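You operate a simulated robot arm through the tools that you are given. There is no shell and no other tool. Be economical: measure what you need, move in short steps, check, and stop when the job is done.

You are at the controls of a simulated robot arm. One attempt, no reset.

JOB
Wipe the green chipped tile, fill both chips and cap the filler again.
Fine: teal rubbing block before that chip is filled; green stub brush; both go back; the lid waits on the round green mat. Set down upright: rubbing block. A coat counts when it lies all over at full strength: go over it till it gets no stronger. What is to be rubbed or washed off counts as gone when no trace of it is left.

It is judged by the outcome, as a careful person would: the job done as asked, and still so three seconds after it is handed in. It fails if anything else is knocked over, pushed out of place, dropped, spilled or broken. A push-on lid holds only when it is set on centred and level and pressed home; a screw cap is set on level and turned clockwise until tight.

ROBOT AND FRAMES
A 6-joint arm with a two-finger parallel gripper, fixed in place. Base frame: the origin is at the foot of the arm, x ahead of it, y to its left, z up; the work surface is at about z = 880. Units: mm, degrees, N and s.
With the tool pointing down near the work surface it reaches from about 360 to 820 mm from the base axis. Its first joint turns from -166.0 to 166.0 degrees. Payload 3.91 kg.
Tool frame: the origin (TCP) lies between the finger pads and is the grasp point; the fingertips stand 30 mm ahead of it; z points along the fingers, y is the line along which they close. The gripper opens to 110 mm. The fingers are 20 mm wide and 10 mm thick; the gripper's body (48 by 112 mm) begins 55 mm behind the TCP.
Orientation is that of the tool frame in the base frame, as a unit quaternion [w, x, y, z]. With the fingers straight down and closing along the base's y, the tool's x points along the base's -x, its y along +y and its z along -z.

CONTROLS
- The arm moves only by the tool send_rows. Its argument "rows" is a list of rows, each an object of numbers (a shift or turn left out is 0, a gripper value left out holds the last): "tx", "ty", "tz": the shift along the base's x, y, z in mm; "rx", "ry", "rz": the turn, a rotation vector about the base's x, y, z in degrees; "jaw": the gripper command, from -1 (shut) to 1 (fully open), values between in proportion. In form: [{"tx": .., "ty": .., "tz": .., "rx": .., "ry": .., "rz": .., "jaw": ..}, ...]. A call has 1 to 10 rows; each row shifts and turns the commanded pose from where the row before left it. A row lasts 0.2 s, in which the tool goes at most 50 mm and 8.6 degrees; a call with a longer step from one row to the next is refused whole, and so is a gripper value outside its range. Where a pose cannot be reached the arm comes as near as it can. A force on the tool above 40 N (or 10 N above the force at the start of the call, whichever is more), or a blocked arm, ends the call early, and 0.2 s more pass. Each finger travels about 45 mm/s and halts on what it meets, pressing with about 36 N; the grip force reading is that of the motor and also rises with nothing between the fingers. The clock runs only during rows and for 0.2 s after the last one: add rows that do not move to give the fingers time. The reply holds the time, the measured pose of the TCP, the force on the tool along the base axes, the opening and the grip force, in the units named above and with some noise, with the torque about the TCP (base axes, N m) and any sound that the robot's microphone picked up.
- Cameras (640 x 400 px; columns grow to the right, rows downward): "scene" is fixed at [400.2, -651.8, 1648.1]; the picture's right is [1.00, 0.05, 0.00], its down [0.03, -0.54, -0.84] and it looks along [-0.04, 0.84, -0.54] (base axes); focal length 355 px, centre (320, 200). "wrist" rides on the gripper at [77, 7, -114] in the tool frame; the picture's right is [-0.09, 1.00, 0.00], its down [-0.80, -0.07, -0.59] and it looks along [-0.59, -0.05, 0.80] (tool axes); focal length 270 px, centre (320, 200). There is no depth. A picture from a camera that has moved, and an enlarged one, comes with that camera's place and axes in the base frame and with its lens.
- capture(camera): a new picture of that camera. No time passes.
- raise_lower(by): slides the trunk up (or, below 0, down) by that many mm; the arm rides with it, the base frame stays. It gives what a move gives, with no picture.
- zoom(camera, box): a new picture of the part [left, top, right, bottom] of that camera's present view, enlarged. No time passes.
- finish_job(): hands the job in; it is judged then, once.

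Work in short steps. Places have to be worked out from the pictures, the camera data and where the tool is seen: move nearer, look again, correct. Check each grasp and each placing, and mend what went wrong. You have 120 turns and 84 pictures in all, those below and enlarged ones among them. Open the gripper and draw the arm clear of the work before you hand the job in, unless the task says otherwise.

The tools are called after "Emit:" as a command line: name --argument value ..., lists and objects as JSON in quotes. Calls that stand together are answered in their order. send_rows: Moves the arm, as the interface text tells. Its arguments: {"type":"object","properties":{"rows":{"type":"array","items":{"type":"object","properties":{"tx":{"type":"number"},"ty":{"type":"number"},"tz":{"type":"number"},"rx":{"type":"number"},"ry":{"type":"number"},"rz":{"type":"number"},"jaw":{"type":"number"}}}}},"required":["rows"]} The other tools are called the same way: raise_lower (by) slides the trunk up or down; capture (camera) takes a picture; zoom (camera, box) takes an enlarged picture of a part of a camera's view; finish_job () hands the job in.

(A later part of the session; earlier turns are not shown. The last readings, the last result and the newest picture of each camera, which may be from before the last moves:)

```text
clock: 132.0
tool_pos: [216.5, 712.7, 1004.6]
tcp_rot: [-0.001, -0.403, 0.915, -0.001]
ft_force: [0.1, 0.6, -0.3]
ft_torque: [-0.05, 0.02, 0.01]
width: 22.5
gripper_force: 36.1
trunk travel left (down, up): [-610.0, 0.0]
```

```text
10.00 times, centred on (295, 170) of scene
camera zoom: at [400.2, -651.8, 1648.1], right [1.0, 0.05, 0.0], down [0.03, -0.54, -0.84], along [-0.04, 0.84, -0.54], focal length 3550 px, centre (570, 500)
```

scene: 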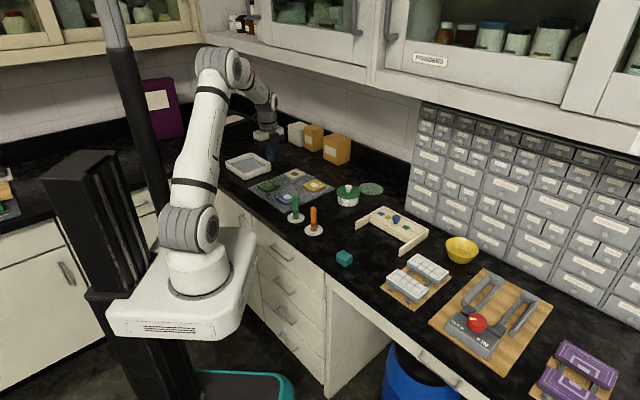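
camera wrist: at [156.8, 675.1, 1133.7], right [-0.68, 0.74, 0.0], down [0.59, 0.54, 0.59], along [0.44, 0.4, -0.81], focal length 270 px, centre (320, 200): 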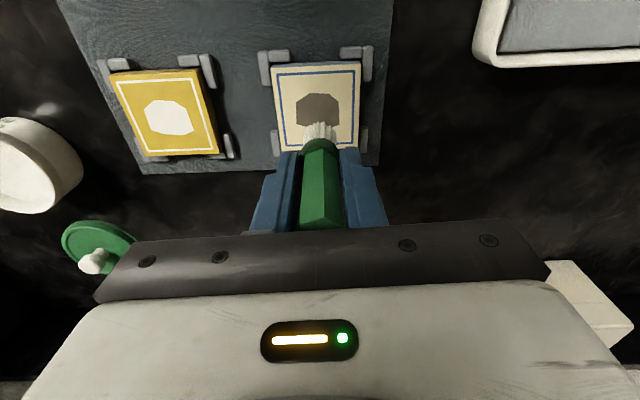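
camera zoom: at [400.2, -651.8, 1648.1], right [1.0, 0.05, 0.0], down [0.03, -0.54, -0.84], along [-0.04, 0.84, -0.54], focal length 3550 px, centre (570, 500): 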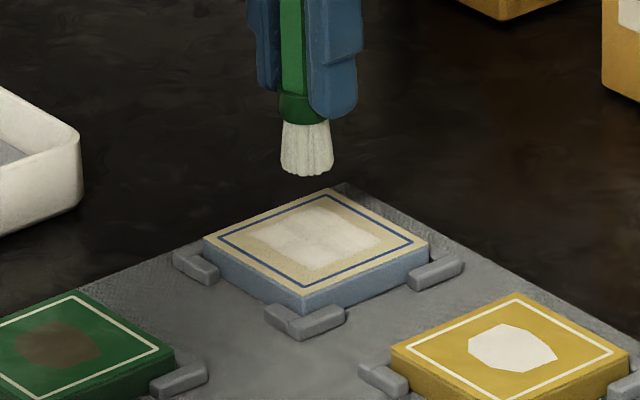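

The chip is covered though the brush spread past its edge; I must keep strokes tighter. Check strength close up with the wrist camera.

Emit:
send_rows --rows '[{"tx": 3, "ty": 10, "tz": 25}, {"tz": 20}, {}]'

Emit:
zoom --camera "wrist" --box '[250, 30, 390, 150]'

```text
clock: 132.8
tool_pos: [219.2, 722.8, 1048.1]
tcp_rot: [0.0, -0.404, 0.915, 0.0]
ft_force: [-0.5, 0.6, -0.6]
ft_torque: [0.01, -0.02, 0.03]
width: 22.5
gripper_force: 35.9
trunk travel left (down, up): [-610.0, 0.0]
```

```text
3.33 times, centred on (320, 90) of wrist
camera zoom: at [161.8, 670.6, 1164.0], right [-0.68, 0.74, 0.0], down [0.59, 0.54, 0.59], along [0.44, 0.4, -0.81], focal length 901 px, centre (320, 567)
```

zoom: 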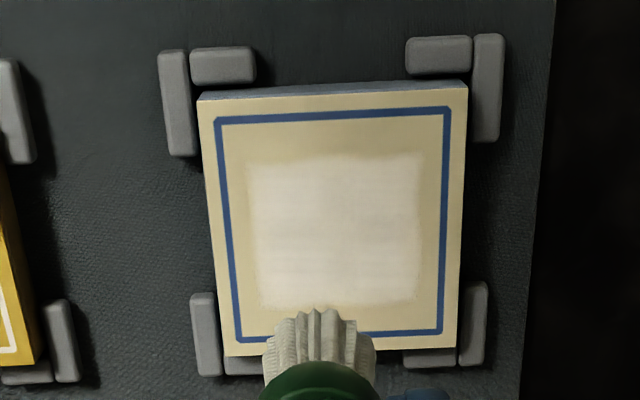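

A second, tighter pass over the beige chip for full strength, staying inside the already painted area.

Emit:
send_rows --rows '[{"tx": -4.7, "ty": 1.2, "tz": -30}, {"tz": -30}, {"tz": -22}, {"tz": -4}, {"tz": -1}, {}]'

Emit:
send_rows --rows '[{"tx": 2.7, "ty": -11.9}, {"tx": -7.4, "ty": 6.7}, {"tx": -7.4, "ty": 6.7}, {"tx": 3, "ty": 3.3}, {"tx": 7.4, "ty": -6.7}, {"tx": 7.4, "ty": -6.7}, {"tx": 3.4, "ty": 3.7}, {"tx": -7.4, "ty": 6.7}, {"tx": -7.4, "ty": 6.7}, {"tx": 3, "ty": 3.3}]'

Emit:
send_rows --rows '[{"tx": 7.4, "ty": -6.7}, {"tx": 7.4, "ty": -6.7}, {"tx": -4.7, "ty": -5.2}, {"tx": -7.4, "ty": 6.7}, {"tx": -7.4, "ty": 6.7}, {"tx": 7.4, "ty": -6.7}, {"tx": 4.7, "ty": 5.2}, {"tz": 15}, {"tz": 30}, {"tz": 30}]'

```text
clock: 134.2
tool_pos: [215.2, 725.8, 963.5]
tcp_rot: [-0.001, -0.402, 0.915, 0.0]
ft_force: [-0.1, -0.3, -0.2]
ft_torque: [-0.02, -0.01, 0.0]
width: 22.6
gripper_force: 36.0
trunk travel left (down, up): [-610.0, 0.0]
```

```text
clock: 136.4
tool_pos: [212.8, 735.3, 963.5]
tcp_rot: [-0.001, -0.403, 0.915, 0.0]
ft_force: [-0.1, 0.7, -1.2]
ft_torque: [0.0, -0.03, 0.04]
width: 22.5
gripper_force: 35.7
trunk travel left (down, up): [-610.0, 0.0]
```

```text
clock: 138.6
tool_pos: [219.7, 728.2, 1039.4]
tcp_rot: [-0.001, -0.404, 0.915, 0.0]
ft_force: [-0.2, -0.6, -0.5]
ft_torque: [0.01, 0.0, 0.01]
width: 22.6
gripper_force: 35.8
trunk travel left (down, up): [-610.0, 0.0]
```

That pass stayed 2 mm above the surface. Re-dip the brush first.

Emit:
send_rows --rows '[{"tx": 32.3, "ty": -26.2}, {"tx": 32.3, "ty": -26.2}, {"tx": 32.3, "ty": -26.2}, {"tx": 32.3, "ty": -26.2}, {"tx": 32.3, "ty": -26.2}, {"tx": 32.3, "ty": -26.2}, {"tx": 32.3, "ty": -26.2, "tz": -10}, {}]'

Emit:
send_rows --rows '[{"tz": -25}, {"tz": -25}, {"tz": -14}, {"tx": 4}, {"tx": -8}, {"tx": 4, "ty": 3}, {"ty": -3}, {"tz": 25}, {"tz": 40}, {}]'

```text
clock: 140.4
tool_pos: [445.0, 547.5, 1027.0]
tcp_rot: [-0.001, -0.403, 0.915, 0.0]
ft_force: [0.3, 0.5, -0.7]
ft_torque: [0.02, -0.02, 0.01]
width: 22.5
gripper_force: 36.2
trunk travel left (down, up): [-610.0, 0.0]
```

```text
clock: 142.6
tool_pos: [447.8, 545.3, 1029.2]
tcp_rot: [-0.001, -0.404, 0.915, -0.001]
ft_force: [-0.8, -0.3, 0.1]
ft_torque: [0.03, 0.01, 0.03]
width: 22.3
gripper_force: 36.1
trunk travel left (down, up): [-610.0, 0.0]
```

Carry the freshly loaded brush to the green tile and lower to contact.

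Emit:
send_rows --rows '[{"tx": -41.3, "ty": 10.2}, {"tx": -41.3, "ty": 10.2}, {"tx": -41.3, "ty": 10.2}, {"tx": -41.3, "ty": 10.2}, {"tx": -41.3, "ty": 10.2}, {"tx": -41.3, "ty": 10.2}, {"tx": -41.3, "ty": 10.2}, {"tx": -41.6, "ty": 10.2}, {}]'

Emit:
send_rows --rows '[{"tz": -30}, {"tz": -25}, {"tz": -8}, {"tz": -2}, {"tz": -1}, {"tz": -1}, {}]'

```text
clock: 144.6
tool_pos: [112.1, 627.8, 1031.2]
tcp_rot: [-0.001, -0.403, 0.915, 0.0]
ft_force: [0.5, -0.4, -0.3]
ft_torque: [0.03, -0.03, -0.01]
width: 22.6
gripper_force: 36.2
trunk travel left (down, up): [-610.0, 0.0]
```

```text
clock: 146.2
tool_pos: [114.5, 627.3, 961.7]
tcp_rot: [-0.002, -0.404, 0.915, 0.0]
ft_force: [-0.4, -0.9, -0.8]
ft_torque: [0.01, 0.03, 0.0]
width: 22.5
gripper_force: 35.8
trunk travel left (down, up): [-610.0, 0.0]
```

Emit:
send_rows --rows '[{"tx": 1.5, "ty": -0.3, "tz": -1}, {"tz": -0.7}, {}]'

```text
clock: 147.0
tool_pos: [115.9, 627.1, 960.9]
tcp_rot: [-0.001, -0.404, 0.915, 0.0]
ft_force: [-1.2, -0.3, -0.7]
ft_torque: [0.01, 0.0, 0.02]
width: 22.7
gripper_force: 36.2
trunk travel left (down, up): [-610.0, 0.0]
```

Emit:
send_rows --rows '[{"tz": -0.7}, {"tz": -0.7}, {}]'

```text
clock: 147.8
tool_pos: [116.3, 626.9, 959.2]
tcp_rot: [-0.001, -0.403, 0.915, 0.0]
ft_force: [-1.0, -0.4, -0.5]
ft_torque: [0.01, -0.04, 0.0]
width: 22.9
gripper_force: 35.8
trunk travel left (down, up): [-610.0, 0.0]
```

Emit:
send_rows --rows '[{"tz": -0.7}, {"tz": -0.7}, {"tz": -0.7}, {}]'

Emit:
zoom --camera "scene" --box '[235, 160, 295, 200]'

```text
clock: 148.8
tool_pos: [116.3, 627.0, 958.3]
tcp_rot: [0.0, -0.404, 0.915, 0.002]
ft_force: [-2.6, -2.1, 14.4]
ft_torque: [-0.07, 0.04, 0.03]
width: 22.3
gripper_force: 35.5
trunk travel left (down, up): [-610.0, 0.0]
```

```text
10.00 times, centred on (265, 180) of scene
camera zoom: at [400.2, -651.8, 1648.1], right [1.0, 0.05, 0.0], down [0.03, -0.54, -0.84], along [-0.04, 0.84, -0.54], focal length 3550 px, centre (870, 400)
```

zoom: 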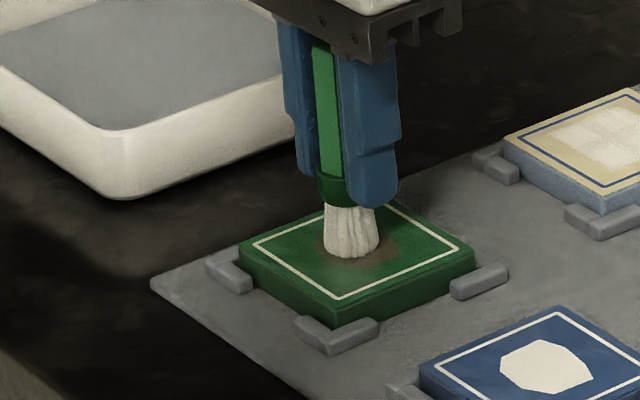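

Contact. Shift onto the chip centre and brush a tight raster.

Emit:
send_rows --rows '[{"tx": 2, "ty": 1, "tz": 0.3}, {"tx": 5.9, "ty": -5.4}, {"tx": -5.9, "ty": 5.4}, {"tx": -5.9, "ty": 5.4}, {"tx": 4.1, "ty": 3}, {"tx": 5.2, "ty": -4.7}, {"tx": 5.2, "ty": -4.7}, {"tx": -3.4, "ty": -3.7}, {"tx": -3.4, "ty": -3.7}, {"tx": -5.2, "ty": 4.7}]'

Emit:
send_rows --rows '[{"tx": -5.2, "ty": 4.7}, {"tx": 3.4, "ty": 3.7}, {"tx": 5.2, "ty": -4.7}, {"tx": 5.9, "ty": -5.4}, {"tx": -5.9, "ty": 5.4}, {"tz": 15}, {"tz": 30}, {"tz": 35}, {}]'

Emit:
zoom --camera "wrist" --box '[250, 30, 390, 150]'

```text
clock: 151.0
tool_pos: [114.6, 622.5, 957.8]
tcp_rot: [0.001, -0.404, 0.915, 0.0]
ft_force: [5.2, -5.5, 19.9]
ft_torque: [-0.23, -0.31, -0.03]
width: 22.6
gripper_force: 36.3
trunk travel left (down, up): [-610.0, 0.0]
```

```text
clock: 153.0
tool_pos: [117.7, 627.6, 1036.7]
tcp_rot: [-0.001, -0.404, 0.915, 0.001]
ft_force: [0.5, 0.3, -0.7]
ft_torque: [-0.01, 0.01, 0.01]
width: 22.3
gripper_force: 36.0
trunk travel left (down, up): [-610.0, 0.0]
```

```text
3.33 times, centred on (320, 90) of wrist
camera zoom: at [60.6, 576.1, 1151.9], right [-0.68, 0.74, 0.0], down [0.59, 0.54, 0.59], along [0.44, 0.4, -0.81], focal length 901 px, centre (320, 567)
```

zoom: 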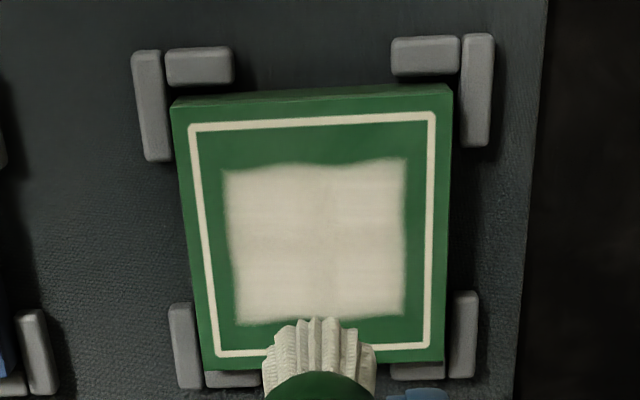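

Both chips are covered; faint bands show where the coat is a bit thinner. Second, tight pass over the green chip.

Emit:
send_rows --rows '[{"tz": -35}, {"tz": -30}, {"tz": -8}, {"tz": -3}, {"tz": -1.5}, {"tz": -1}, {}]'

```text
clock: 154.6
tool_pos: [118.8, 628.3, 958.8]
tcp_rot: [-0.001, -0.403, 0.915, 0.0]
ft_force: [-0.6, -1.0, -0.8]
ft_torque: [-0.01, 0.01, -0.01]
width: 22.6
gripper_force: 36.3
trunk travel left (down, up): [-610.0, 0.0]
```

Emit:
send_rows --rows '[{"tz": -0.7}, {"tz": -0.6}, {"tz": -0.5}, {}]'

```text
clock: 155.6
tool_pos: [118.3, 627.8, 958.9]
tcp_rot: [-0.002, -0.404, 0.915, 0.001]
ft_force: [1.2, 0.7, 5.8]
ft_torque: [0.04, -0.13, -0.04]
width: 22.5
gripper_force: 35.9
trunk travel left (down, up): [-610.0, 0.0]
```

Emit:
send_rows --rows '[{"tx": 4.4, "ty": -4}, {"tx": -4.4, "ty": 4}, {"tx": -4.4, "ty": 4}, {"tx": 2.7, "ty": 3}, {"tx": 4.4, "ty": -4}, {"tx": 4.4, "ty": -4}, {"tx": -2.7, "ty": -3}, {"tx": -2.7, "ty": -3}, {"tx": -4.4, "ty": 4}, {"tx": -4.4, "ty": 4}]'

Emit:
send_rows --rows '[{"tx": 2.7, "ty": 3}, {"tx": 4.4, "ty": -4}, {"tx": 2.7, "ty": 3}, {"tx": -2.7, "ty": -3}, {"tx": -2.7, "ty": -3}, {"tx": 2.7, "ty": 3}, {"tx": 4.4, "ty": -4}, {"tx": -4.4, "ty": 4}, {"tx": -4.4, "ty": 4}, {"tx": 4.4, "ty": -4}]'

Emit:
send_rows --rows '[{"tz": 10}, {"tz": 30}, {"tz": 35}, {}]'

Emit:
zoom --camera "wrist" --box '[270, 50, 370, 130]'

```text
clock: 157.8
tool_pos: [111.6, 627.3, 958.9]
tcp_rot: [-0.001, -0.403, 0.915, 0.0]
ft_force: [3.8, -4.3, 16.4]
ft_torque: [-0.17, -0.28, -0.01]
width: 22.6
gripper_force: 36.0
trunk travel left (down, up): [-610.0, 0.0]
```

```text
clock: 160.0
tool_pos: [117.6, 626.6, 957.7]
tcp_rot: [-0.001, -0.403, 0.915, 0.001]
ft_force: [-1.4, 1.3, 9.8]
ft_torque: [0.14, 0.04, 0.03]
width: 22.5
gripper_force: 36.3
trunk travel left (down, up): [-610.0, 0.0]
```

```text
clock: 161.0
tool_pos: [118.4, 628.7, 1031.7]
tcp_rot: [-0.001, -0.404, 0.915, -0.001]
ft_force: [-0.1, -0.3, -0.3]
ft_torque: [0.02, 0.01, 0.01]
width: 22.5
gripper_force: 36.1
trunk travel left (down, up): [-610.0, 0.0]
```

```text
5.00 times, centred on (320, 90) of wrist
camera zoom: at [60.6, 577.8, 1146.5], right [-0.68, 0.74, 0.0], down [0.59, 0.54, 0.59], along [0.44, 0.4, -0.81], focal length 1351 px, centre (320, 750)
```

zoom: 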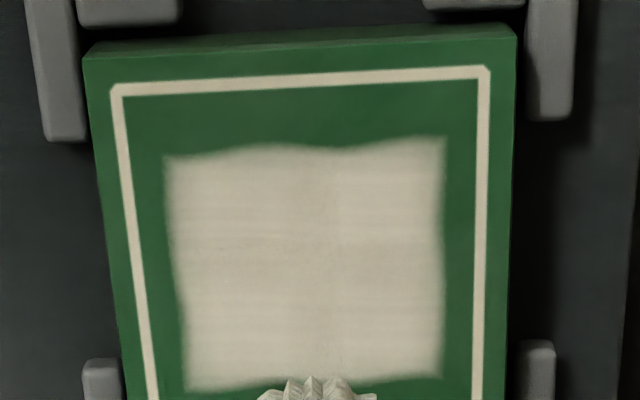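

Green is uniform now. Go over the beige patch again with contact this time.

Emit:
send_rows --rows '[{"tx": 32.5, "ty": 32.3}, {"tx": 32.5, "ty": 32.3}, {"tx": 32, "ty": 32.3}, {"tz": -30}, {"tz": -30}, {"tz": -10}, {"tz": -2}, {"tz": -1}, {}]'

Emit:
send_rows --rows '[{"tz": -0.7}, {"tz": -0.6}, {}]'

```text
clock: 163.0
tool_pos: [216.5, 724.4, 959.7]
tcp_rot: [-0.001, -0.403, 0.915, -0.001]
ft_force: [-0.6, 1.0, 0.6]
ft_torque: [0.02, -0.01, -0.01]
width: 22.2
gripper_force: 36.0
trunk travel left (down, up): [-610.0, 0.0]
```

```text
clock: 163.8
tool_pos: [216.5, 724.5, 958.7]
tcp_rot: [0.0, -0.403, 0.915, 0.0]
ft_force: [-0.9, 0.5, 2.6]
ft_torque: [0.05, 0.02, 0.01]
width: 22.5
gripper_force: 35.4
trunk travel left (down, up): [-610.0, 0.0]
```

Light contact; full raster across the beige patch.

Emit:
send_rows --rows '[{"tx": -12, "ty": 0.1, "tz": -0.6}, {"tx": 6.65, "ty": -6.07}, {"tx": 6.65, "ty": -6.07}, {"tx": 2.7, "ty": 2.96}, {"tx": -6.65, "ty": 6.07}, {"tx": -6.65, "ty": 6.07}, {"tx": 2.7, "ty": 2.96}, {"tx": 6.65, "ty": -6.07}, {"tx": 6.65, "ty": -6.07}, {"tx": 2.7, "ty": 2.96}]'

Emit:
send_rows --rows '[{"tx": -6.65, "ty": 6.07}, {"tx": -6.65, "ty": 6.07}, {"tx": 2.7, "ty": 2.96}, {"tx": 6.65, "ty": -6.07}, {"tx": 6.65, "ty": -6.07}, {"tx": -6.65, "ty": 6.07}, {"tx": -4, "ty": -4.4}, {"tx": -4, "ty": -4.4}, {"tx": 2.7, "ty": 2.96}, {}]'

Emit:
send_rows --rows '[{"tz": 10}, {"tz": 30}, {"tz": 35}, {}]'

Emit:
zoom --camera "wrist" --box '[270, 50, 370, 130]'

```text
clock: 166.0
tool_pos: [225.5, 720.2, 959.2]
tcp_rot: [0.0, -0.404, 0.915, -0.001]
ft_force: [-3.9, -2.7, 12.5]
ft_torque: [-0.1, 0.08, 0.0]
width: 22.6
gripper_force: 36.2
trunk travel left (down, up): [-610.0, 0.0]
```

```text
clock: 168.2
tool_pos: [215.9, 724.0, 958.3]
tcp_rot: [-0.001, -0.404, 0.915, 0.0]
ft_force: [-4.2, -1.3, 11.6]
ft_torque: [-0.11, 0.13, 0.0]
width: 22.5
gripper_force: 36.3
trunk travel left (down, up): [-610.0, 0.0]
```

```text
clock: 169.2
tool_pos: [218.0, 723.9, 1033.8]
tcp_rot: [-0.002, -0.403, 0.915, 0.0]
ft_force: [0.3, -0.6, -0.2]
ft_torque: [0.0, 0.0, -0.03]
width: 22.5
gripper_force: 35.9
trunk travel left (down, up): [-610.0, 0.0]
```

```text
5.00 times, centred on (320, 90) of wrist
camera zoom: at [160.3, 672.8, 1148.5], right [-0.68, 0.74, 0.0], down [0.59, 0.54, 0.59], along [0.44, 0.4, -0.81], focal length 1351 px, centre (320, 750)
```

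zoom: 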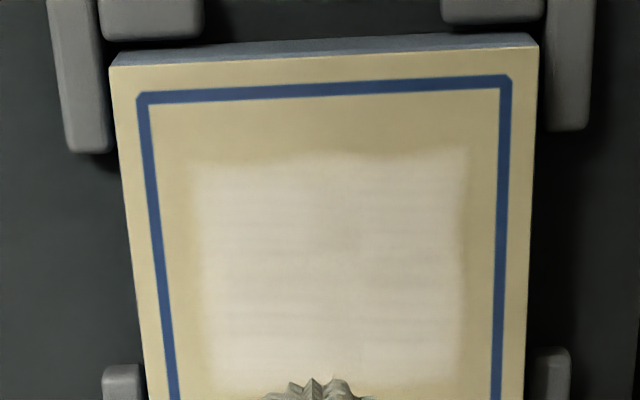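

The bristles look nearly dry now and a slight darker spot remains; re-dip and give both another coat to be sure.

Emit:
send_rows --rows '[{"tx": 32.6, "ty": -25.5}, {"tx": 32.6, "ty": -25.5}, {"tx": 32.6, "ty": -25.5}, {"tx": 32.6, "ty": -25.5}, {"tx": 32.6, "ty": -25.5}, {"tx": 32.6, "ty": -25.5}, {"tx": 32.6, "ty": -25.5, "tz": -10}, {}]'

Emit:
send_rows --rows '[{"tz": -25}, {"tz": -25}, {"tz": -13}, {"tx": 4}, {"tx": -8}, {"tx": 4, "ty": 3}, {"ty": -3}, {"tz": 25}, {"tz": 40}, {}]'

Emit:
send_rows --rows '[{"tx": -32.8, "ty": 25.5}, {"tx": -32.8, "ty": 25.5}, {"tx": -32.8, "ty": 25.5}, {"tx": -32.8, "ty": 25.5}, {"tx": -32.8, "ty": 25.5}, {"tx": -32.8, "ty": 25.5}, {"tx": -32.8, "ty": 25.5}, {}]'

```text
clock: 171.0
tool_pos: [444.3, 544.6, 1023.2]
tcp_rot: [-0.001, -0.404, 0.915, -0.001]
ft_force: [0.2, -0.3, -1.0]
ft_torque: [0.02, 0.0, 0.01]
width: 22.6
gripper_force: 35.9
trunk travel left (down, up): [-610.0, 0.0]
```

```text
clock: 173.2
tool_pos: [444.8, 548.2, 1024.3]
tcp_rot: [-0.002, -0.404, 0.915, -0.001]
ft_force: [0.7, -0.3, -0.8]
ft_torque: [-0.02, 0.04, -0.01]
width: 22.4
gripper_force: 36.3
trunk travel left (down, up): [-610.0, 0.0]
```

```text
clock: 175.0
tool_pos: [215.6, 725.9, 1024.7]
tcp_rot: [-0.001, -0.403, 0.915, -0.001]
ft_force: [-0.6, 0.0, -0.1]
ft_torque: [-0.04, -0.02, -0.04]
width: 22.6
gripper_force: 36.0
trunk travel left (down, up): [-610.0, 0.0]
```

Lower to contact on the beige patch.

Emit:
send_rows --rows '[{"tz": -30}, {"tz": -30}, {"tz": -3}, {"tz": -1.5}, {"tz": -1}, {}]'

```text
clock: 176.4
tool_pos: [216.1, 726.3, 958.9]
tcp_rot: [-0.001, -0.404, 0.915, -0.001]
ft_force: [-0.3, -0.1, 0.6]
ft_torque: [0.04, 0.0, 0.02]
width: 22.6
gripper_force: 35.8
trunk travel left (down, up): [-610.0, 0.0]
```

Emit:
send_rows --rows '[{"tx": -12, "ty": 0.1, "tz": -1}, {"tx": 6.65, "ty": -6.07, "tz": -0.6}, {"tx": 6.65, "ty": -6.07}, {"tx": 2.7, "ty": 2.96}, {"tx": -6.65, "ty": 6.07}, {"tx": -6.65, "ty": 6.07}, {"tx": 2.7, "ty": 2.96}, {"tx": 6.65, "ty": -6.07}, {"tx": 6.65, "ty": -6.07}, {"tx": 2.7, "ty": 2.96}]'

Emit:
send_rows --rows '[{"tx": -6.65, "ty": 6.07}, {"tx": -6.65, "ty": 6.07}, {"tx": 2.7, "ty": 2.96}, {"tx": 6.65, "ty": -6.07}, {"tx": 6.65, "ty": -6.07}, {"tx": -6.65, "ty": 6.07}, {"tx": -4, "ty": -4.4}, {"tx": -4, "ty": -4.4}, {"tx": 2.7, "ty": 2.96}, {}]'

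Emit:
send_rows --rows '[{"tz": 10}, {"tz": 30}, {"tz": 35}, {}]'

Emit:
zoom --camera "wrist" --box '[270, 50, 370, 130]'

```text
clock: 178.6
tool_pos: [223.7, 722.9, 957.3]
tcp_rot: [-0.001, -0.404, 0.915, 0.0]
ft_force: [0.2, 0.6, -0.3]
ft_torque: [0.0, -0.01, 0.03]
width: 22.5
gripper_force: 36.2
trunk travel left (down, up): [-610.0, 0.0]
```

```text
clock: 180.8
tool_pos: [214.7, 725.4, 956.6]
tcp_rot: [-0.001, -0.404, 0.915, 0.0]
ft_force: [-0.7, 0.9, -1.2]
ft_torque: [-0.01, 0.01, 0.01]
width: 22.7
gripper_force: 35.7
trunk travel left (down, up): [-610.0, 0.0]
```

```text
clock: 181.8
tool_pos: [214.6, 725.2, 1032.5]
tcp_rot: [-0.001, -0.404, 0.915, -0.001]
ft_force: [0.5, -0.2, -1.4]
ft_torque: [0.0, -0.02, 0.02]
width: 22.4
gripper_force: 35.4
trunk travel left (down, up): [-610.0, 0.0]
```

```text
5.00 times, centred on (320, 90) of wrist
camera zoom: at [157.6, 673.8, 1147.0], right [-0.68, 0.74, 0.0], down [0.59, 0.54, 0.59], along [0.44, 0.4, -0.81], focal length 1351 px, centre (320, 750)
```

zoom: 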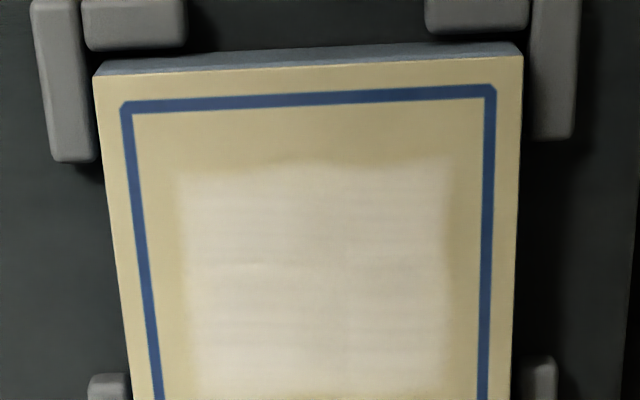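

No contact force and the bristle tip isn't in view; check the brush in the scene.

Emit:
zoom --camera "scene" --box '[235, 135, 325, 205]'

```text
5.71 times, centred on (280, 170) of scene
camera zoom: at [400.2, -651.8, 1648.1], right [1.0, 0.05, 0.0], down [0.03, -0.54, -0.84], along [-0.04, 0.84, -0.54], focal length 2029 px, centre (549, 371)
```

zoom: 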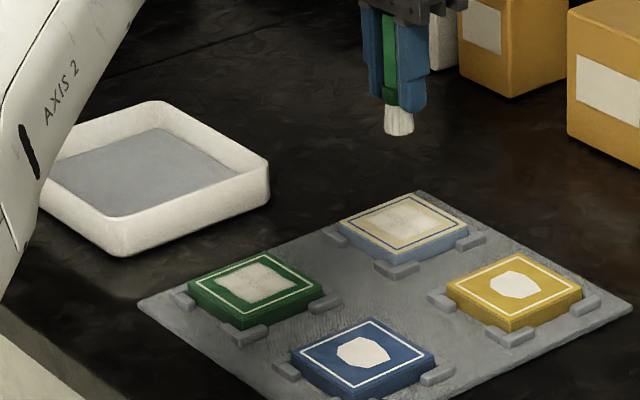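

The brush slid up ~6 mm in the grip, so that pass missed. The patches are also duller than the finished white chips, so more coats are needed. Lower to contact again.

Emit:
send_rows --rows '[{"tx": 1, "tz": -35}, {"tz": -35}, {"tz": -6}, {"tz": -1}, {"tz": -1}, {"tz": -0.7}, {"tz": -0.7}, {}]'

```text
clock: 183.6
tool_pos: [215.8, 725.9, 952.3]
tcp_rot: [-0.001, -0.404, 0.915, -0.001]
ft_force: [0.1, -0.8, -0.3]
ft_torque: [0.01, 0.03, 0.03]
width: 22.6
gripper_force: 35.7
trunk travel left (down, up): [-610.0, 0.0]
```

Emit:
send_rows --rows '[{"tz": -1}, {"tz": -1}, {"tz": -1}, {"tz": -1}, {}]'

```text
clock: 184.8
tool_pos: [215.3, 724.9, 951.2]
tcp_rot: [0.0, -0.404, 0.915, 0.002]
ft_force: [3.3, 1.8, 24.7]
ft_torque: [0.16, -0.24, 0.01]
width: 22.8
gripper_force: 36.2
trunk travel left (down, up): [-610.0, 0.0]
```

Contact. Ease off and raster.

Emit:
send_rows --rows '[{"tz": 1.6}, {"tx": -12, "ty": 0.1}, {"tx": 6.65, "ty": -6.07}, {"tx": 6.65, "ty": -6.07}, {"tx": 2.7, "ty": 2.96}, {"tx": -6.65, "ty": 6.07}, {"tx": -6.65, "ty": 6.07}, {"tx": 2.7, "ty": 2.96}, {"tx": 6.65, "ty": -6.07}, {"tx": 6.65, "ty": -6.07}]'

Emit:
send_rows --rows '[{"tx": 2.7, "ty": 2.96}, {"tx": -6.65, "ty": 6.07}, {"tx": -6.65, "ty": 6.07}, {"tx": 2.7, "ty": 2.96}, {"tx": 6.65, "ty": -6.07}, {"tx": 6.65, "ty": -6.07}, {"tx": -6.65, "ty": 6.07}, {"tx": -4, "ty": -4.4}, {"tx": -4, "ty": -4.4}, {"tx": 2.7, "ty": 2.96}]'

Emit:
send_rows --rows '[{"tz": 10}, {"tz": 30}, {"tz": 35}, {}]'

Emit:
zoom --camera "scene" --box '[235, 135, 325, 205]'

```text
clock: 187.0
tool_pos: [220.9, 718.9, 951.5]
tcp_rot: [0.0, -0.404, 0.915, 0.001]
ft_force: [-3.2, 4.0, 16.1]
ft_torque: [0.18, 0.12, 0.04]
width: 22.6
gripper_force: 36.3
trunk travel left (down, up): [-610.0, 0.0]
```

```text
clock: 189.2
tool_pos: [214.0, 724.3, 952.4]
tcp_rot: [-0.001, -0.404, 0.915, -0.001]
ft_force: [-4.2, -2.9, 14.1]
ft_torque: [-0.14, 0.15, -0.05]
width: 22.5
gripper_force: 35.8
trunk travel left (down, up): [-610.0, 0.0]
```

```text
clock: 190.2
tool_pos: [217.6, 726.4, 1024.3]
tcp_rot: [-0.001, -0.403, 0.915, 0.0]
ft_force: [0.0, -0.8, -0.7]
ft_torque: [0.01, 0.02, -0.02]
width: 22.5
gripper_force: 36.1
trunk travel left (down, up): [-610.0, 0.0]
```

```text
5.71 times, centred on (280, 170) of scene
camera zoom: at [400.2, -651.8, 1648.1], right [1.0, 0.05, 0.0], down [0.03, -0.54, -0.84], along [-0.04, 0.84, -0.54], focal length 2029 px, centre (549, 371)
```

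zoom: 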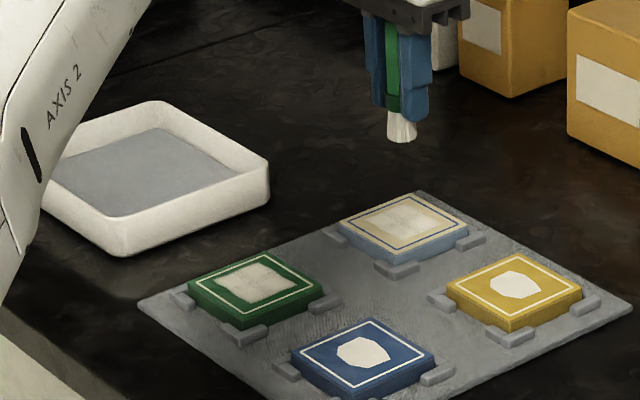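

Beige no longer changes, so it is at full strength. One more pass on the green with the loaded brush, for certainty.

Emit:
send_rows --rows '[{"tx": -33, "ty": -33}, {"tx": -33, "ty": -33}, {"tx": -32.5, "ty": -32}, {"tz": -35}, {"tz": -30}, {"tz": -5}, {"tz": -1}, {"tz": -1}, {}]'

Emit:
send_rows --rows '[{"tz": -0.7}, {"tz": -0.7}, {}]'

```text
clock: 192.2
tool_pos: [116.8, 628.2, 953.0]
tcp_rot: [-0.001, -0.403, 0.915, -0.001]
ft_force: [-0.3, -1.1, 0.2]
ft_torque: [-0.01, 0.03, -0.01]
width: 22.3
gripper_force: 36.2
trunk travel left (down, up): [-610.0, 0.0]
```

```text
clock: 193.0
tool_pos: [116.8, 628.7, 952.1]
tcp_rot: [-0.001, -0.403, 0.915, 0.0]
ft_force: [0.8, -0.3, -0.4]
ft_torque: [0.01, 0.0, -0.01]
width: 22.5
gripper_force: 36.5
trunk travel left (down, up): [-610.0, 0.0]
```

Emit:
send_rows --rows '[{"tx": 1, "ty": -1, "tz": -0.8}, {"tz": -0.8}, {}]'

```text
clock: 193.8
tool_pos: [116.8, 626.6, 952.9]
tcp_rot: [-0.001, -0.403, 0.915, 0.0]
ft_force: [-1.2, 1.3, 6.2]
ft_torque: [0.14, 0.04, 0.02]
width: 22.6
gripper_force: 36.2
trunk travel left (down, up): [-610.0, 0.0]
```

Good contact at 6 N; raster the whole patch.

Emit:
send_rows --rows '[{"tx": -12, "ty": 0.1}, {"tx": 6.65, "ty": -6.07}, {"tx": 6.65, "ty": -6.07}, {"tx": 2.7, "ty": 2.96}, {"tx": -6.65, "ty": 6.07}, {"tx": -6.65, "ty": 6.07}, {"tx": 2.7, "ty": 2.96}, {"tx": 6.65, "ty": -6.07}, {"tx": 6.65, "ty": -6.07}, {"tx": 2.7, "ty": 2.96}]'

Emit:
send_rows --rows '[{"tx": -6.65, "ty": 6.07}, {"tx": -6.65, "ty": 6.07}, {"tx": 2.7, "ty": 2.96}, {"tx": 6.65, "ty": -6.07}, {"tx": 6.65, "ty": -6.07}, {"tx": -6.65, "ty": 6.07}, {"tx": -4, "ty": -4.4}, {"tz": 12}, {"tz": 30}, {"tz": 35}]'

Emit:
zoom --camera "scene" --box '[235, 135, 325, 205]'

```text
clock: 196.0
tool_pos: [127.4, 622.5, 950.6]
tcp_rot: [0.0, -0.403, 0.915, -0.001]
ft_force: [-3.7, -3.3, 15.0]
ft_torque: [-0.16, 0.11, -0.01]
width: 22.7
gripper_force: 35.3
trunk travel left (down, up): [-610.0, 0.0]
```

```text
clock: 198.2
tool_pos: [120.2, 626.0, 1026.2]
tcp_rot: [0.0, -0.403, 0.915, -0.001]
ft_force: [-1.1, -0.2, -0.5]
ft_torque: [0.0, -0.01, 0.02]
width: 22.7
gripper_force: 36.5
trunk travel left (down, up): [-610.0, 0.0]
```

```text
5.71 times, centred on (280, 170) of scene
camera zoom: at [400.2, -651.8, 1648.1], right [1.0, 0.05, 0.0], down [0.03, -0.54, -0.84], along [-0.04, 0.84, -0.54], focal length 2029 px, centre (549, 371)
```

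zoom: 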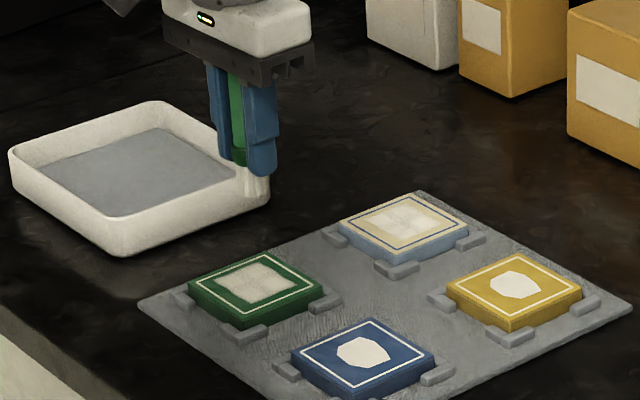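

Both coats at full strength. Take the brush back over its dish.

Emit:
send_rows --rows '[{"tx": 22.5, "ty": -34.7}, {"tx": 22.5, "ty": -34.7}, {"tx": 22.5, "ty": -34.7}, {"tx": 22.5, "ty": -34.7}, {"tx": 22.5, "ty": -34.7}, {"tx": 22.5, "ty": -34.7}, {"tz": -35}, {"tz": -25}, {"tz": -10}, {}]'

Emit:
send_rows --rows '[{"tx": 0.5, "ty": -0.6, "tz": -4}, {"tz": -2}, {"tz": -2}, {"tz": -1}, {"tz": -1}, {}]'

```text
clock: 200.4
tool_pos: [255.3, 419.0, 957.7]
tcp_rot: [0.0, -0.403, 0.915, -0.001]
ft_force: [-0.6, -0.3, -0.7]
ft_torque: [0.01, 0.03, -0.01]
width: 22.6
gripper_force: 35.6
trunk travel left (down, up): [-610.0, 0.0]
```

```text
clock: 201.8
tool_pos: [256.2, 419.7, 946.6]
tcp_rot: [-0.001, -0.403, 0.915, -0.001]
ft_force: [0.4, -0.3, -0.7]
ft_torque: [0.02, 0.0, -0.01]
width: 22.6
gripper_force: 35.5
trunk travel left (down, up): [-610.0, 0.0]
```

Emit:
send_rows --rows '[{"tx": -0.8, "ty": -1.9, "tz": -1}, {"tz": -1}, {"tz": -1}, {"tz": -1}, {"tz": -1}, {"tz": -1}, {"tz": -1}, {}]'

Emit:
zoom --camera "scene" --box '[270, 170, 330, 230]'

```text
clock: 203.6
tool_pos: [255.1, 417.6, 940.8]
tcp_rot: [0.0, -0.403, 0.915, -0.001]
ft_force: [-0.6, -0.3, -0.3]
ft_torque: [0.03, 0.0, -0.03]
width: 22.5
gripper_force: 36.3
trunk travel left (down, up): [-610.0, 0.0]
```

```text
6.67 times, centred on (300, 200) of scene
camera zoom: at [400.2, -651.8, 1648.1], right [1.0, 0.05, 0.0], down [0.03, -0.54, -0.84], along [-0.04, 0.84, -0.54], focal length 2367 px, centre (453, 200)
```

zoom: 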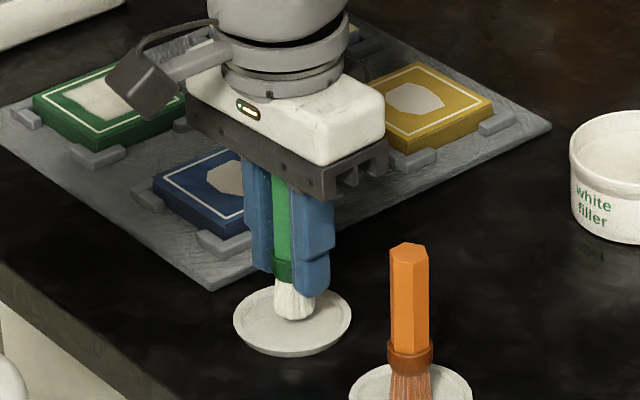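

Nearly there; bristles are a few mm above the dish. Continue to contact.

Emit:
send_rows --rows '[{"tz": -1}, {"tz": -1}, {"tz": -1}, {"tz": -1}, {}]'

```text
clock: 204.8
tool_pos: [254.8, 417.9, 935.4]
tcp_rot: [-0.001, -0.404, 0.915, -0.001]
ft_force: [-0.8, -0.9, -0.8]
ft_torque: [0.03, 0.01, -0.04]
width: 22.5
gripper_force: 36.0
trunk travel left (down, up): [-610.0, 0.0]
```

Emit:
send_rows --rows '[{"tz": -0.8}, {"tz": -0.8}, {"tz": -0.8}, {"tz": -0.8}, {}]'

```text
clock: 206.0
tool_pos: [255.1, 419.3, 934.6]
tcp_rot: [-0.001, -0.403, 0.915, 0.0]
ft_force: [0.1, -0.3, 2.9]
ft_torque: [-0.02, -0.1, 0.01]
width: 22.7
gripper_force: 35.8
trunk travel left (down, up): [-610.0, 0.0]
```

Contact at 3 N. Release and rise straight up.

Emit:
send_rows --rows '[{"jaw": -0.5}, {"jaw": -0.35}, {"jaw": 0}, {}, {"tz": 15}, {"tz": 35}, {"tz": 40}, {"tz": 40}, {}]'

Emit:
zoom --camera "scene" --box '[260, 160, 380, 230]'

```text
clock: 208.0
tool_pos: [254.4, 418.5, 1063.8]
tcp_rot: [0.0, -0.404, 0.915, -0.001]
ft_force: [-0.1, -0.4, -0.2]
ft_torque: [0.0, -0.02, 0.0]
width: 54.9
gripper_force: 0.1
trunk travel left (down, up): [-610.0, 0.0]
```

```text
5.33 times, centred on (320, 195) of scene
camera zoom: at [400.2, -651.8, 1648.1], right [1.0, 0.05, 0.0], down [0.03, -0.54, -0.84], along [-0.04, 0.84, -0.54], focal length 1893 px, centre (320, 227)
```

zoom: 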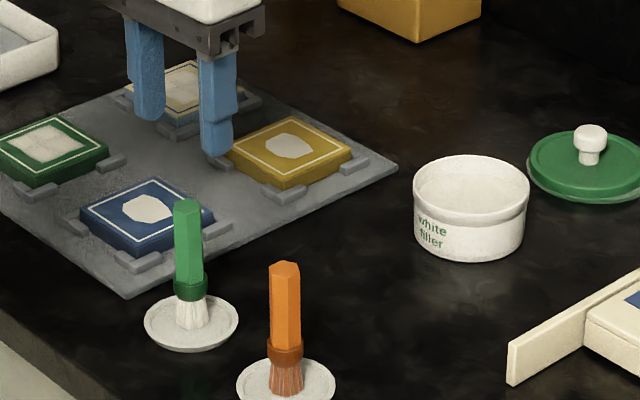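

Brush stands upright on its dish. Now go back for the lid, reversing the earlier path with the same tilt.

Emit:
send_rows --rows '[{"tx": 35.4, "ty": 26.7, "tz": 3.4}, {"tx": 35.4, "ty": 26.7, "tz": 3.4}, {"tx": 35.4, "ty": 26.7, "tz": 3.4}, {"tx": 35.4, "ty": 26.7, "tz": 3.4}, {"tx": 35.4, "ty": 26.7, "tz": 3.4}, {"tx": 35.6, "ty": 27, "tz": 3}, {"tx": 28, "ty": 22, "rx": 3.15, "ry": -2.85}, {"tx": 28, "ty": 22, "rx": 3.15, "ry": -2.85}, {"tx": 14, "ty": 14, "tz": -35}, {}]'

Emit:
send_rows --rows '[{"tz": -35}, {"tz": -30}, {}]'

Emit:
capture --camera "wrist"

```text
clock: 210.2
tool_pos: [536.5, 635.2, 1048.4]
tcp_rot: [0.067, -0.402, 0.912, 0.031]
ft_force: [-0.2, 0.9, 0.1]
ft_torque: [0.01, -0.03, 0.02]
width: 54.9
gripper_force: 0.1
trunk travel left (down, up): [-610.0, 0.0]
```

```text
clock: 211.0
tool_pos: [537.2, 635.8, 984.4]
tcp_rot: [0.067, -0.403, 0.912, 0.03]
ft_force: [-0.7, -0.2, -0.1]
ft_torque: [0.01, -0.01, 0.0]
width: 55.1
gripper_force: 0.1
trunk travel left (down, up): [-610.0, 0.0]
```

```text
6 pictures are left
camera wrist: at [467.8, 572.9, 1086.2], right [-0.68, 0.74, 0.01], down [0.53, 0.47, 0.71], along [0.51, 0.48, -0.71], focal length 270 px, centre (320, 200)
```

wrist: 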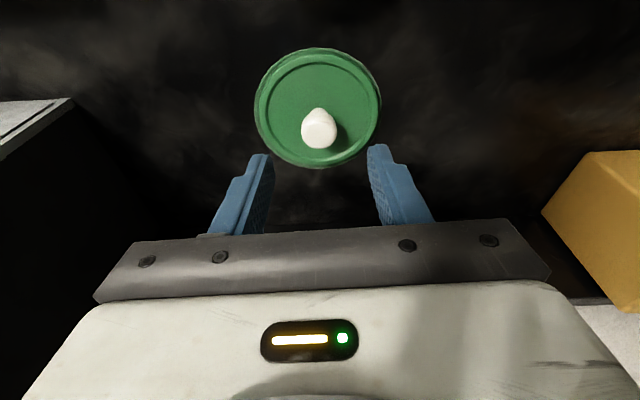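

Lid is flat on the mat, knob centred between fingers. Descend and grip.

Emit:
send_rows --rows '[{"tx": -1, "ty": -1.1, "tz": -25}, {"tz": -20}, {"tz": -10}, {"tz": -3}, {}, {"jaw": -0.4}, {"jaw": -1}, {}, {}]'

Emit:
send_rows --rows '[{"tz": 2}, {"tz": 4}, {"tz": 8}, {"tz": 15}, {"tz": 20}, {"tz": 25}, {}]'

Emit:
zoom --camera "scene" --box '[325, 150, 405, 205]'

```text
clock: 213.0
tool_pos: [536.2, 634.4, 926.9]
tcp_rot: [0.067, -0.402, 0.913, 0.03]
ft_force: [0.5, 0.2, -0.6]
ft_torque: [0.02, 0.02, 0.02]
width: 23.5
gripper_force: 36.1
trunk travel left (down, up): [-610.0, 0.0]
```

```text
clock: 214.6
tool_pos: [537.1, 635.3, 999.7]
tcp_rot: [0.067, -0.402, 0.913, 0.031]
ft_force: [-0.1, 0.0, -0.1]
ft_torque: [-0.03, 0.02, -0.01]
width: 23.4
gripper_force: 36.5
trunk travel left (down, up): [-610.0, 0.0]
```

```text
7.27 times, centred on (365, 178) of scene
camera zoom: at [400.2, -651.8, 1648.1], right [1.0, 0.05, 0.0], down [0.03, -0.54, -0.84], along [-0.04, 0.84, -0.54], focal length 2582 px, centre (-7, 364)
```

zoom: 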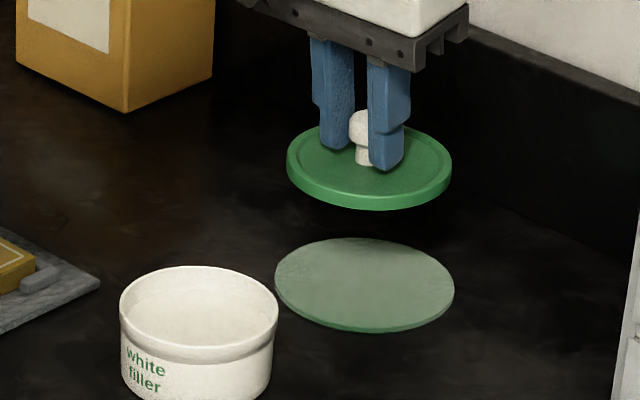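

Lid held level. Carry it over the pot keeping the same tilt, then compare with the pot.

Emit:
send_rows --rows '[{"tx": -15, "ty": -15}, {"tx": -25, "ty": -25}, {"tx": -25, "ty": -25}, {"tx": -19, "ty": -18}, {"tx": -10, "ty": -10}, {"tz": -12}, {}]'

Emit:
zoom --camera "scene" --box '[315, 160, 395, 215]'

```text
clock: 216.2
tool_pos: [441.5, 540.3, 986.8]
tcp_rot: [0.067, -0.403, 0.912, 0.03]
ft_force: [-0.4, -0.1, -0.6]
ft_torque: [0.01, 0.02, 0.02]
width: 23.4
gripper_force: 36.8
trunk travel left (down, up): [-610.0, 0.0]
```

```text
7.27 times, centred on (355, 188) of scene
camera zoom: at [400.2, -651.8, 1648.1], right [1.0, 0.05, 0.0], down [0.03, -0.54, -0.84], along [-0.04, 0.84, -0.54], focal length 2582 px, centre (66, 291)
```

zoom: 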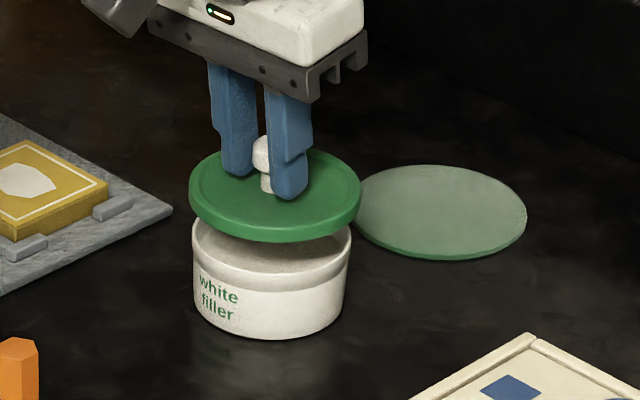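

Lid is aligned with the pot in the picture, with maybe 2° residual tilt. Correct that and lower gently.

Emit:
send_rows --rows '[{"tx": -0.6, "ty": -0.6, "tz": -6, "rx": 1.4, "ry": -1.25}, {"tz": -6}, {"tz": -3}, {"tz": -3}, {"tz": -2}, {}]'

Emit:
zoom --camera "scene" --box '[325, 175, 375, 210]'

```text
clock: 217.6
tool_pos: [441.2, 540.4, 967.7]
tcp_rot: [0.082, -0.402, 0.911, 0.037]
ft_force: [-0.2, 0.0, 3.2]
ft_torque: [-0.01, -0.01, 0.0]
width: 23.5
gripper_force: 36.0
trunk travel left (down, up): [-610.0, 0.0]
```

```text
11.43 times, centred on (350, 192) of scene
camera zoom: at [400.2, -651.8, 1648.1], right [1.0, 0.05, 0.0], down [0.03, -0.54, -0.84], along [-0.04, 0.84, -0.54], focal length 4057 px, centre (-23, 286)
```

zoom: 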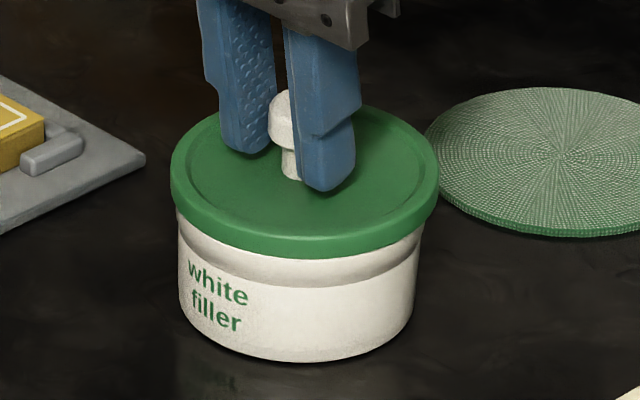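

Lid touches the rim, centred and level. Press down in small steps.

Emit:
send_rows --rows '[{"tz": -1}, {"tz": -1}, {"tz": -1}, {"tz": -1}, {"tz": -1}, {}]'

```text
clock: 219.0
tool_pos: [441.4, 542.4, 964.2]
tcp_rot: [0.084, -0.402, 0.911, 0.038]
ft_force: [3.9, 3.3, 26.8]
ft_torque: [-0.12, 0.05, 0.08]
width: 23.5
gripper_force: 35.8
trunk travel left (down, up): [-610.0, 0.0]
```

Emit:
send_rows --rows '[{"tz": -1}, {"tz": -1}, {"tz": -1}, {}]'

```text
clock: 220.0
tool_pos: [441.9, 542.4, 962.9]
tcp_rot: [0.085, -0.402, 0.911, 0.038]
ft_force: [2.3, 5.0, 38.0]
ft_torque: [-0.07, -0.18, 0.07]
width: 23.7
gripper_force: 36.1
trunk travel left (down, up): [-610.0, 0.0]
```

Emit:
send_rows --rows '[{"tz": -1}, {"tz": -1}, {"tz": -1}, {}]'

```text
clock: 220.9
tool_pos: [443.8, 544.2, 963.0]
tcp_rot: [0.088, -0.402, 0.911, 0.04]
ft_force: [-2.8, -0.4, 17.0]
ft_torque: [-0.18, 0.06, 0.03]
width: 23.3
gripper_force: 36.1
trunk travel left (down, up): [-610.0, 0.0]
stopped in row 4: the force on the tool passed its limit at 49 N (the readings are from after the stop); the commanded pose is now the measured one
```

The tilted grip reaches its force limit without a snap. Release, go vertical with closed fingers, and press on the knob's top instead.

Emit:
send_rows --rows '[{"jaw": -0.5}, {"jaw": -0.3}, {"jaw": 0}, {}, {"tx": -1, "ty": -1, "tz": 15}, {"tz": 25}, {"tz": 30}, {"rx": -3.9, "ry": 3.5, "jaw": -1}, {"rx": -3.9, "ry": 3.5}, {}]'

Emit:
zoom --camera "scene" --box '[325, 175, 375, 210]'

```text
clock: 223.1
tool_pos: [440.6, 542.9, 1029.9]
tcp_rot: [0.002, -0.403, 0.915, 0.001]
ft_force: [0.5, 0.0, 0.2]
ft_torque: [-0.01, 0.02, -0.01]
width: 0.2
gripper_force: 14.4
trunk travel left (down, up): [-610.0, 0.0]
```

```text
11.43 times, centred on (350, 192) of scene
camera zoom: at [400.2, -651.8, 1648.1], right [1.0, 0.05, 0.0], down [0.03, -0.54, -0.84], along [-0.04, 0.84, -0.54], focal length 4057 px, centre (-23, 286)
```

zoom: 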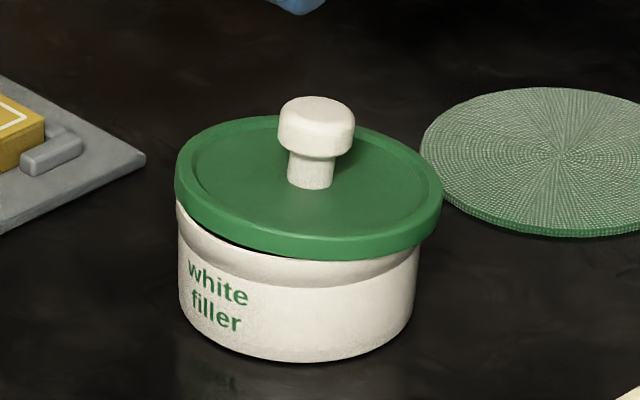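

The lid sits askew: the side nearest the robot is up, the far side down. I'll press the raised side down with closed fingertips.

Emit:
send_rows --rows '[{"tx": -14.1, "ty": -19.4}, {"tz": -30}, {"tz": -25}, {"tz": -5}, {"tz": -3}, {"tz": -2}, {"tz": -2}, {}]'

```text
clock: 224.9
tool_pos: [428.5, 523.5, 964.1]
tcp_rot: [0.002, -0.404, 0.915, 0.001]
ft_force: [0.0, 0.5, -0.1]
ft_torque: [0.03, 0.0, 0.01]
width: 0.0
gripper_force: 36.1
trunk travel left (down, up): [-610.0, 0.0]
```

Emit:
send_rows --rows '[{"tz": -1.5}, {"tz": -1.5}, {"tz": -1.5}, {"tz": -1.5}, {"tz": -1}, {"tz": -1}, {"tz": -1}, {}]'

```text
clock: 226.2
tool_pos: [427.8, 524.2, 961.6]
tcp_rot: [0.007, -0.404, 0.915, 0.005]
ft_force: [-1.3, -2.4, 16.4]
ft_torque: [-0.05, 0.11, 0.0]
width: 0.0
gripper_force: 35.7
trunk travel left (down, up): [-610.0, 0.0]
stopped in row 6: the force on the tool passed its limit at 42 N (the readings are from after the stop); the commanded pose is now the measured one
```

Pressing meets hard resistance: the lid has shifted outward and its near skirt sits on the rim. I'll regrip with the jaws turned 90° so that closing centres and levels it in that direction.

Emit:
send_rows --rows '[{"tz": 15}, {"tz": 30, "rz": -8.2}, {"tz": 10, "rz": -8.2}, {"tx": 6, "ty": 7, "rz": -8.2, "jaw": 0}, {"tx": 6, "ty": 7, "rz": -8.2}, {"tx": 6, "ty": 7, "rz": -8.2}, {"rz": -8.2}, {"rz": -8.2}, {"rz": -8.2}, {"rz": -8.2}]'

Emit:
send_rows --rows '[{"rz": -8.2}, {"rz": -8}, {}]'

```text
clock: 228.4
tool_pos: [446.5, 547.0, 1014.3]
tcp_rot: [0.005, 0.228, 0.974, 0.0]
ft_force: [0.6, 0.0, 0.2]
ft_torque: [-0.04, -0.02, -0.02]
width: 55.0
gripper_force: 0.0
trunk travel left (down, up): [-610.0, 0.0]
```

```text
clock: 229.2
tool_pos: [446.5, 547.3, 1015.4]
tcp_rot: [0.005, 0.362, 0.932, -0.001]
ft_force: [0.1, -0.2, 0.7]
ft_torque: [0.0, 0.0, 0.0]
width: 55.3
gripper_force: 0.0
trunk travel left (down, up): [-610.0, 0.0]
```

Emit:
send_rows --rows '[{"tx": -0.5, "ty": -1.8, "tz": -20, "rx": 0.31, "ry": 0.49}, {"tz": -20}, {"tz": -7}, {}, {"jaw": -0.35}, {"jaw": -0.5}, {"jaw": -0.6}, {"jaw": -1}, {}, {}]'

```text
clock: 231.4
tool_pos: [444.9, 545.4, 966.5]
tcp_rot: [0.001, 0.363, 0.932, -0.001]
ft_force: [1.1, -0.7, 0.0]
ft_torque: [0.02, -0.04, -0.01]
width: 23.9
gripper_force: 36.2
trunk travel left (down, up): [-610.0, 0.0]
```

Gripped vertically. Lift a little clear of the rim and check centring.

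Emit:
send_rows --rows '[{"tz": 3}, {"tz": 4}, {"tz": 5}, {}]'

Emit:
zoom --camera "scene" --box '[325, 170, 375, 205]'

```text
clock: 232.4
tool_pos: [445.4, 543.7, 979.4]
tcp_rot: [0.001, 0.362, 0.932, -0.001]
ft_force: [0.3, 0.1, -0.6]
ft_torque: [-0.03, 0.02, 0.01]
width: 23.8
gripper_force: 35.6
trunk travel left (down, up): [-610.0, 0.0]
```

```text
11.43 times, centred on (350, 188) of scene
camera zoom: at [400.2, -651.8, 1648.1], right [1.0, 0.05, 0.0], down [0.03, -0.54, -0.84], along [-0.04, 0.84, -0.54], focal length 4057 px, centre (-23, 343)
```

zoom: 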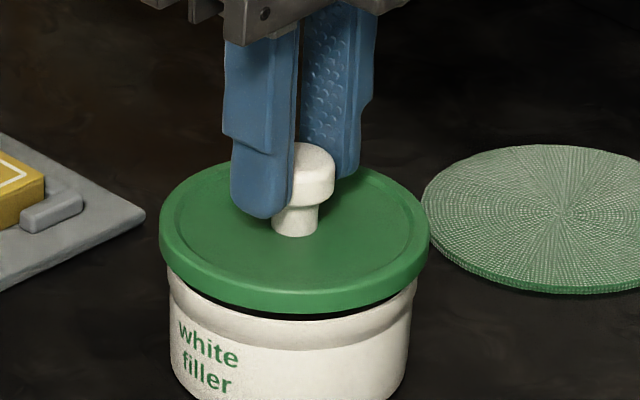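

Lid now looks level and centred over the pot. Lower to contact and press with the grip.

Emit:
send_rows --rows '[{"tz": -4}, {"tz": -4}, {"tz": -2}, {"tz": -1}, {"tz": -1}, {}]'

```text
clock: 233.8
tool_pos: [446.3, 545.3, 967.6]
tcp_rot: [0.0, 0.362, 0.932, 0.0]
ft_force: [-0.3, 0.4, -1.3]
ft_torque: [-0.05, 0.02, 0.02]
width: 24.1
gripper_force: 36.1
trunk travel left (down, up): [-610.0, 0.0]
```

Emit:
send_rows --rows '[{"tz": -1}, {"tz": -1}, {"tz": -1}, {"tz": -1}, {"tz": -1}, {"tz": -1}, {}]'

```text
clock: 235.4
tool_pos: [446.3, 545.0, 965.3]
tcp_rot: [0.001, 0.361, 0.932, 0.003]
ft_force: [0.2, 8.6, 37.2]
ft_torque: [0.23, -0.04, 0.04]
width: 24.3
gripper_force: 36.0
trunk travel left (down, up): [-610.0, 0.0]
```

Contact is nearly central at 37 N. Keep pressing in ratcheting steps.

Emit:
send_rows --rows '[{"tz": -1}, {"tz": -0.5}, {}]'

```text
clock: 236.2
tool_pos: [445.3, 544.4, 964.0]
tcp_rot: [0.001, 0.362, 0.932, 0.004]
ft_force: [4.0, 6.9, 35.9]
ft_torque: [0.18, -0.16, -0.01]
width: 24.0
gripper_force: 36.4
trunk travel left (down, up): [-610.0, 0.0]
```

Emit:
send_rows --rows '[{"tz": -1}, {"tz": -1}, {"tz": -1}, {}]'

```text
clock: 237.2
tool_pos: [445.7, 544.2, 960.9]
tcp_rot: [0.001, 0.361, 0.932, 0.003]
ft_force: [2.1, 3.0, 36.4]
ft_torque: [0.1, -0.11, 0.0]
width: 24.2
gripper_force: 35.4
trunk travel left (down, up): [-610.0, 0.0]
```

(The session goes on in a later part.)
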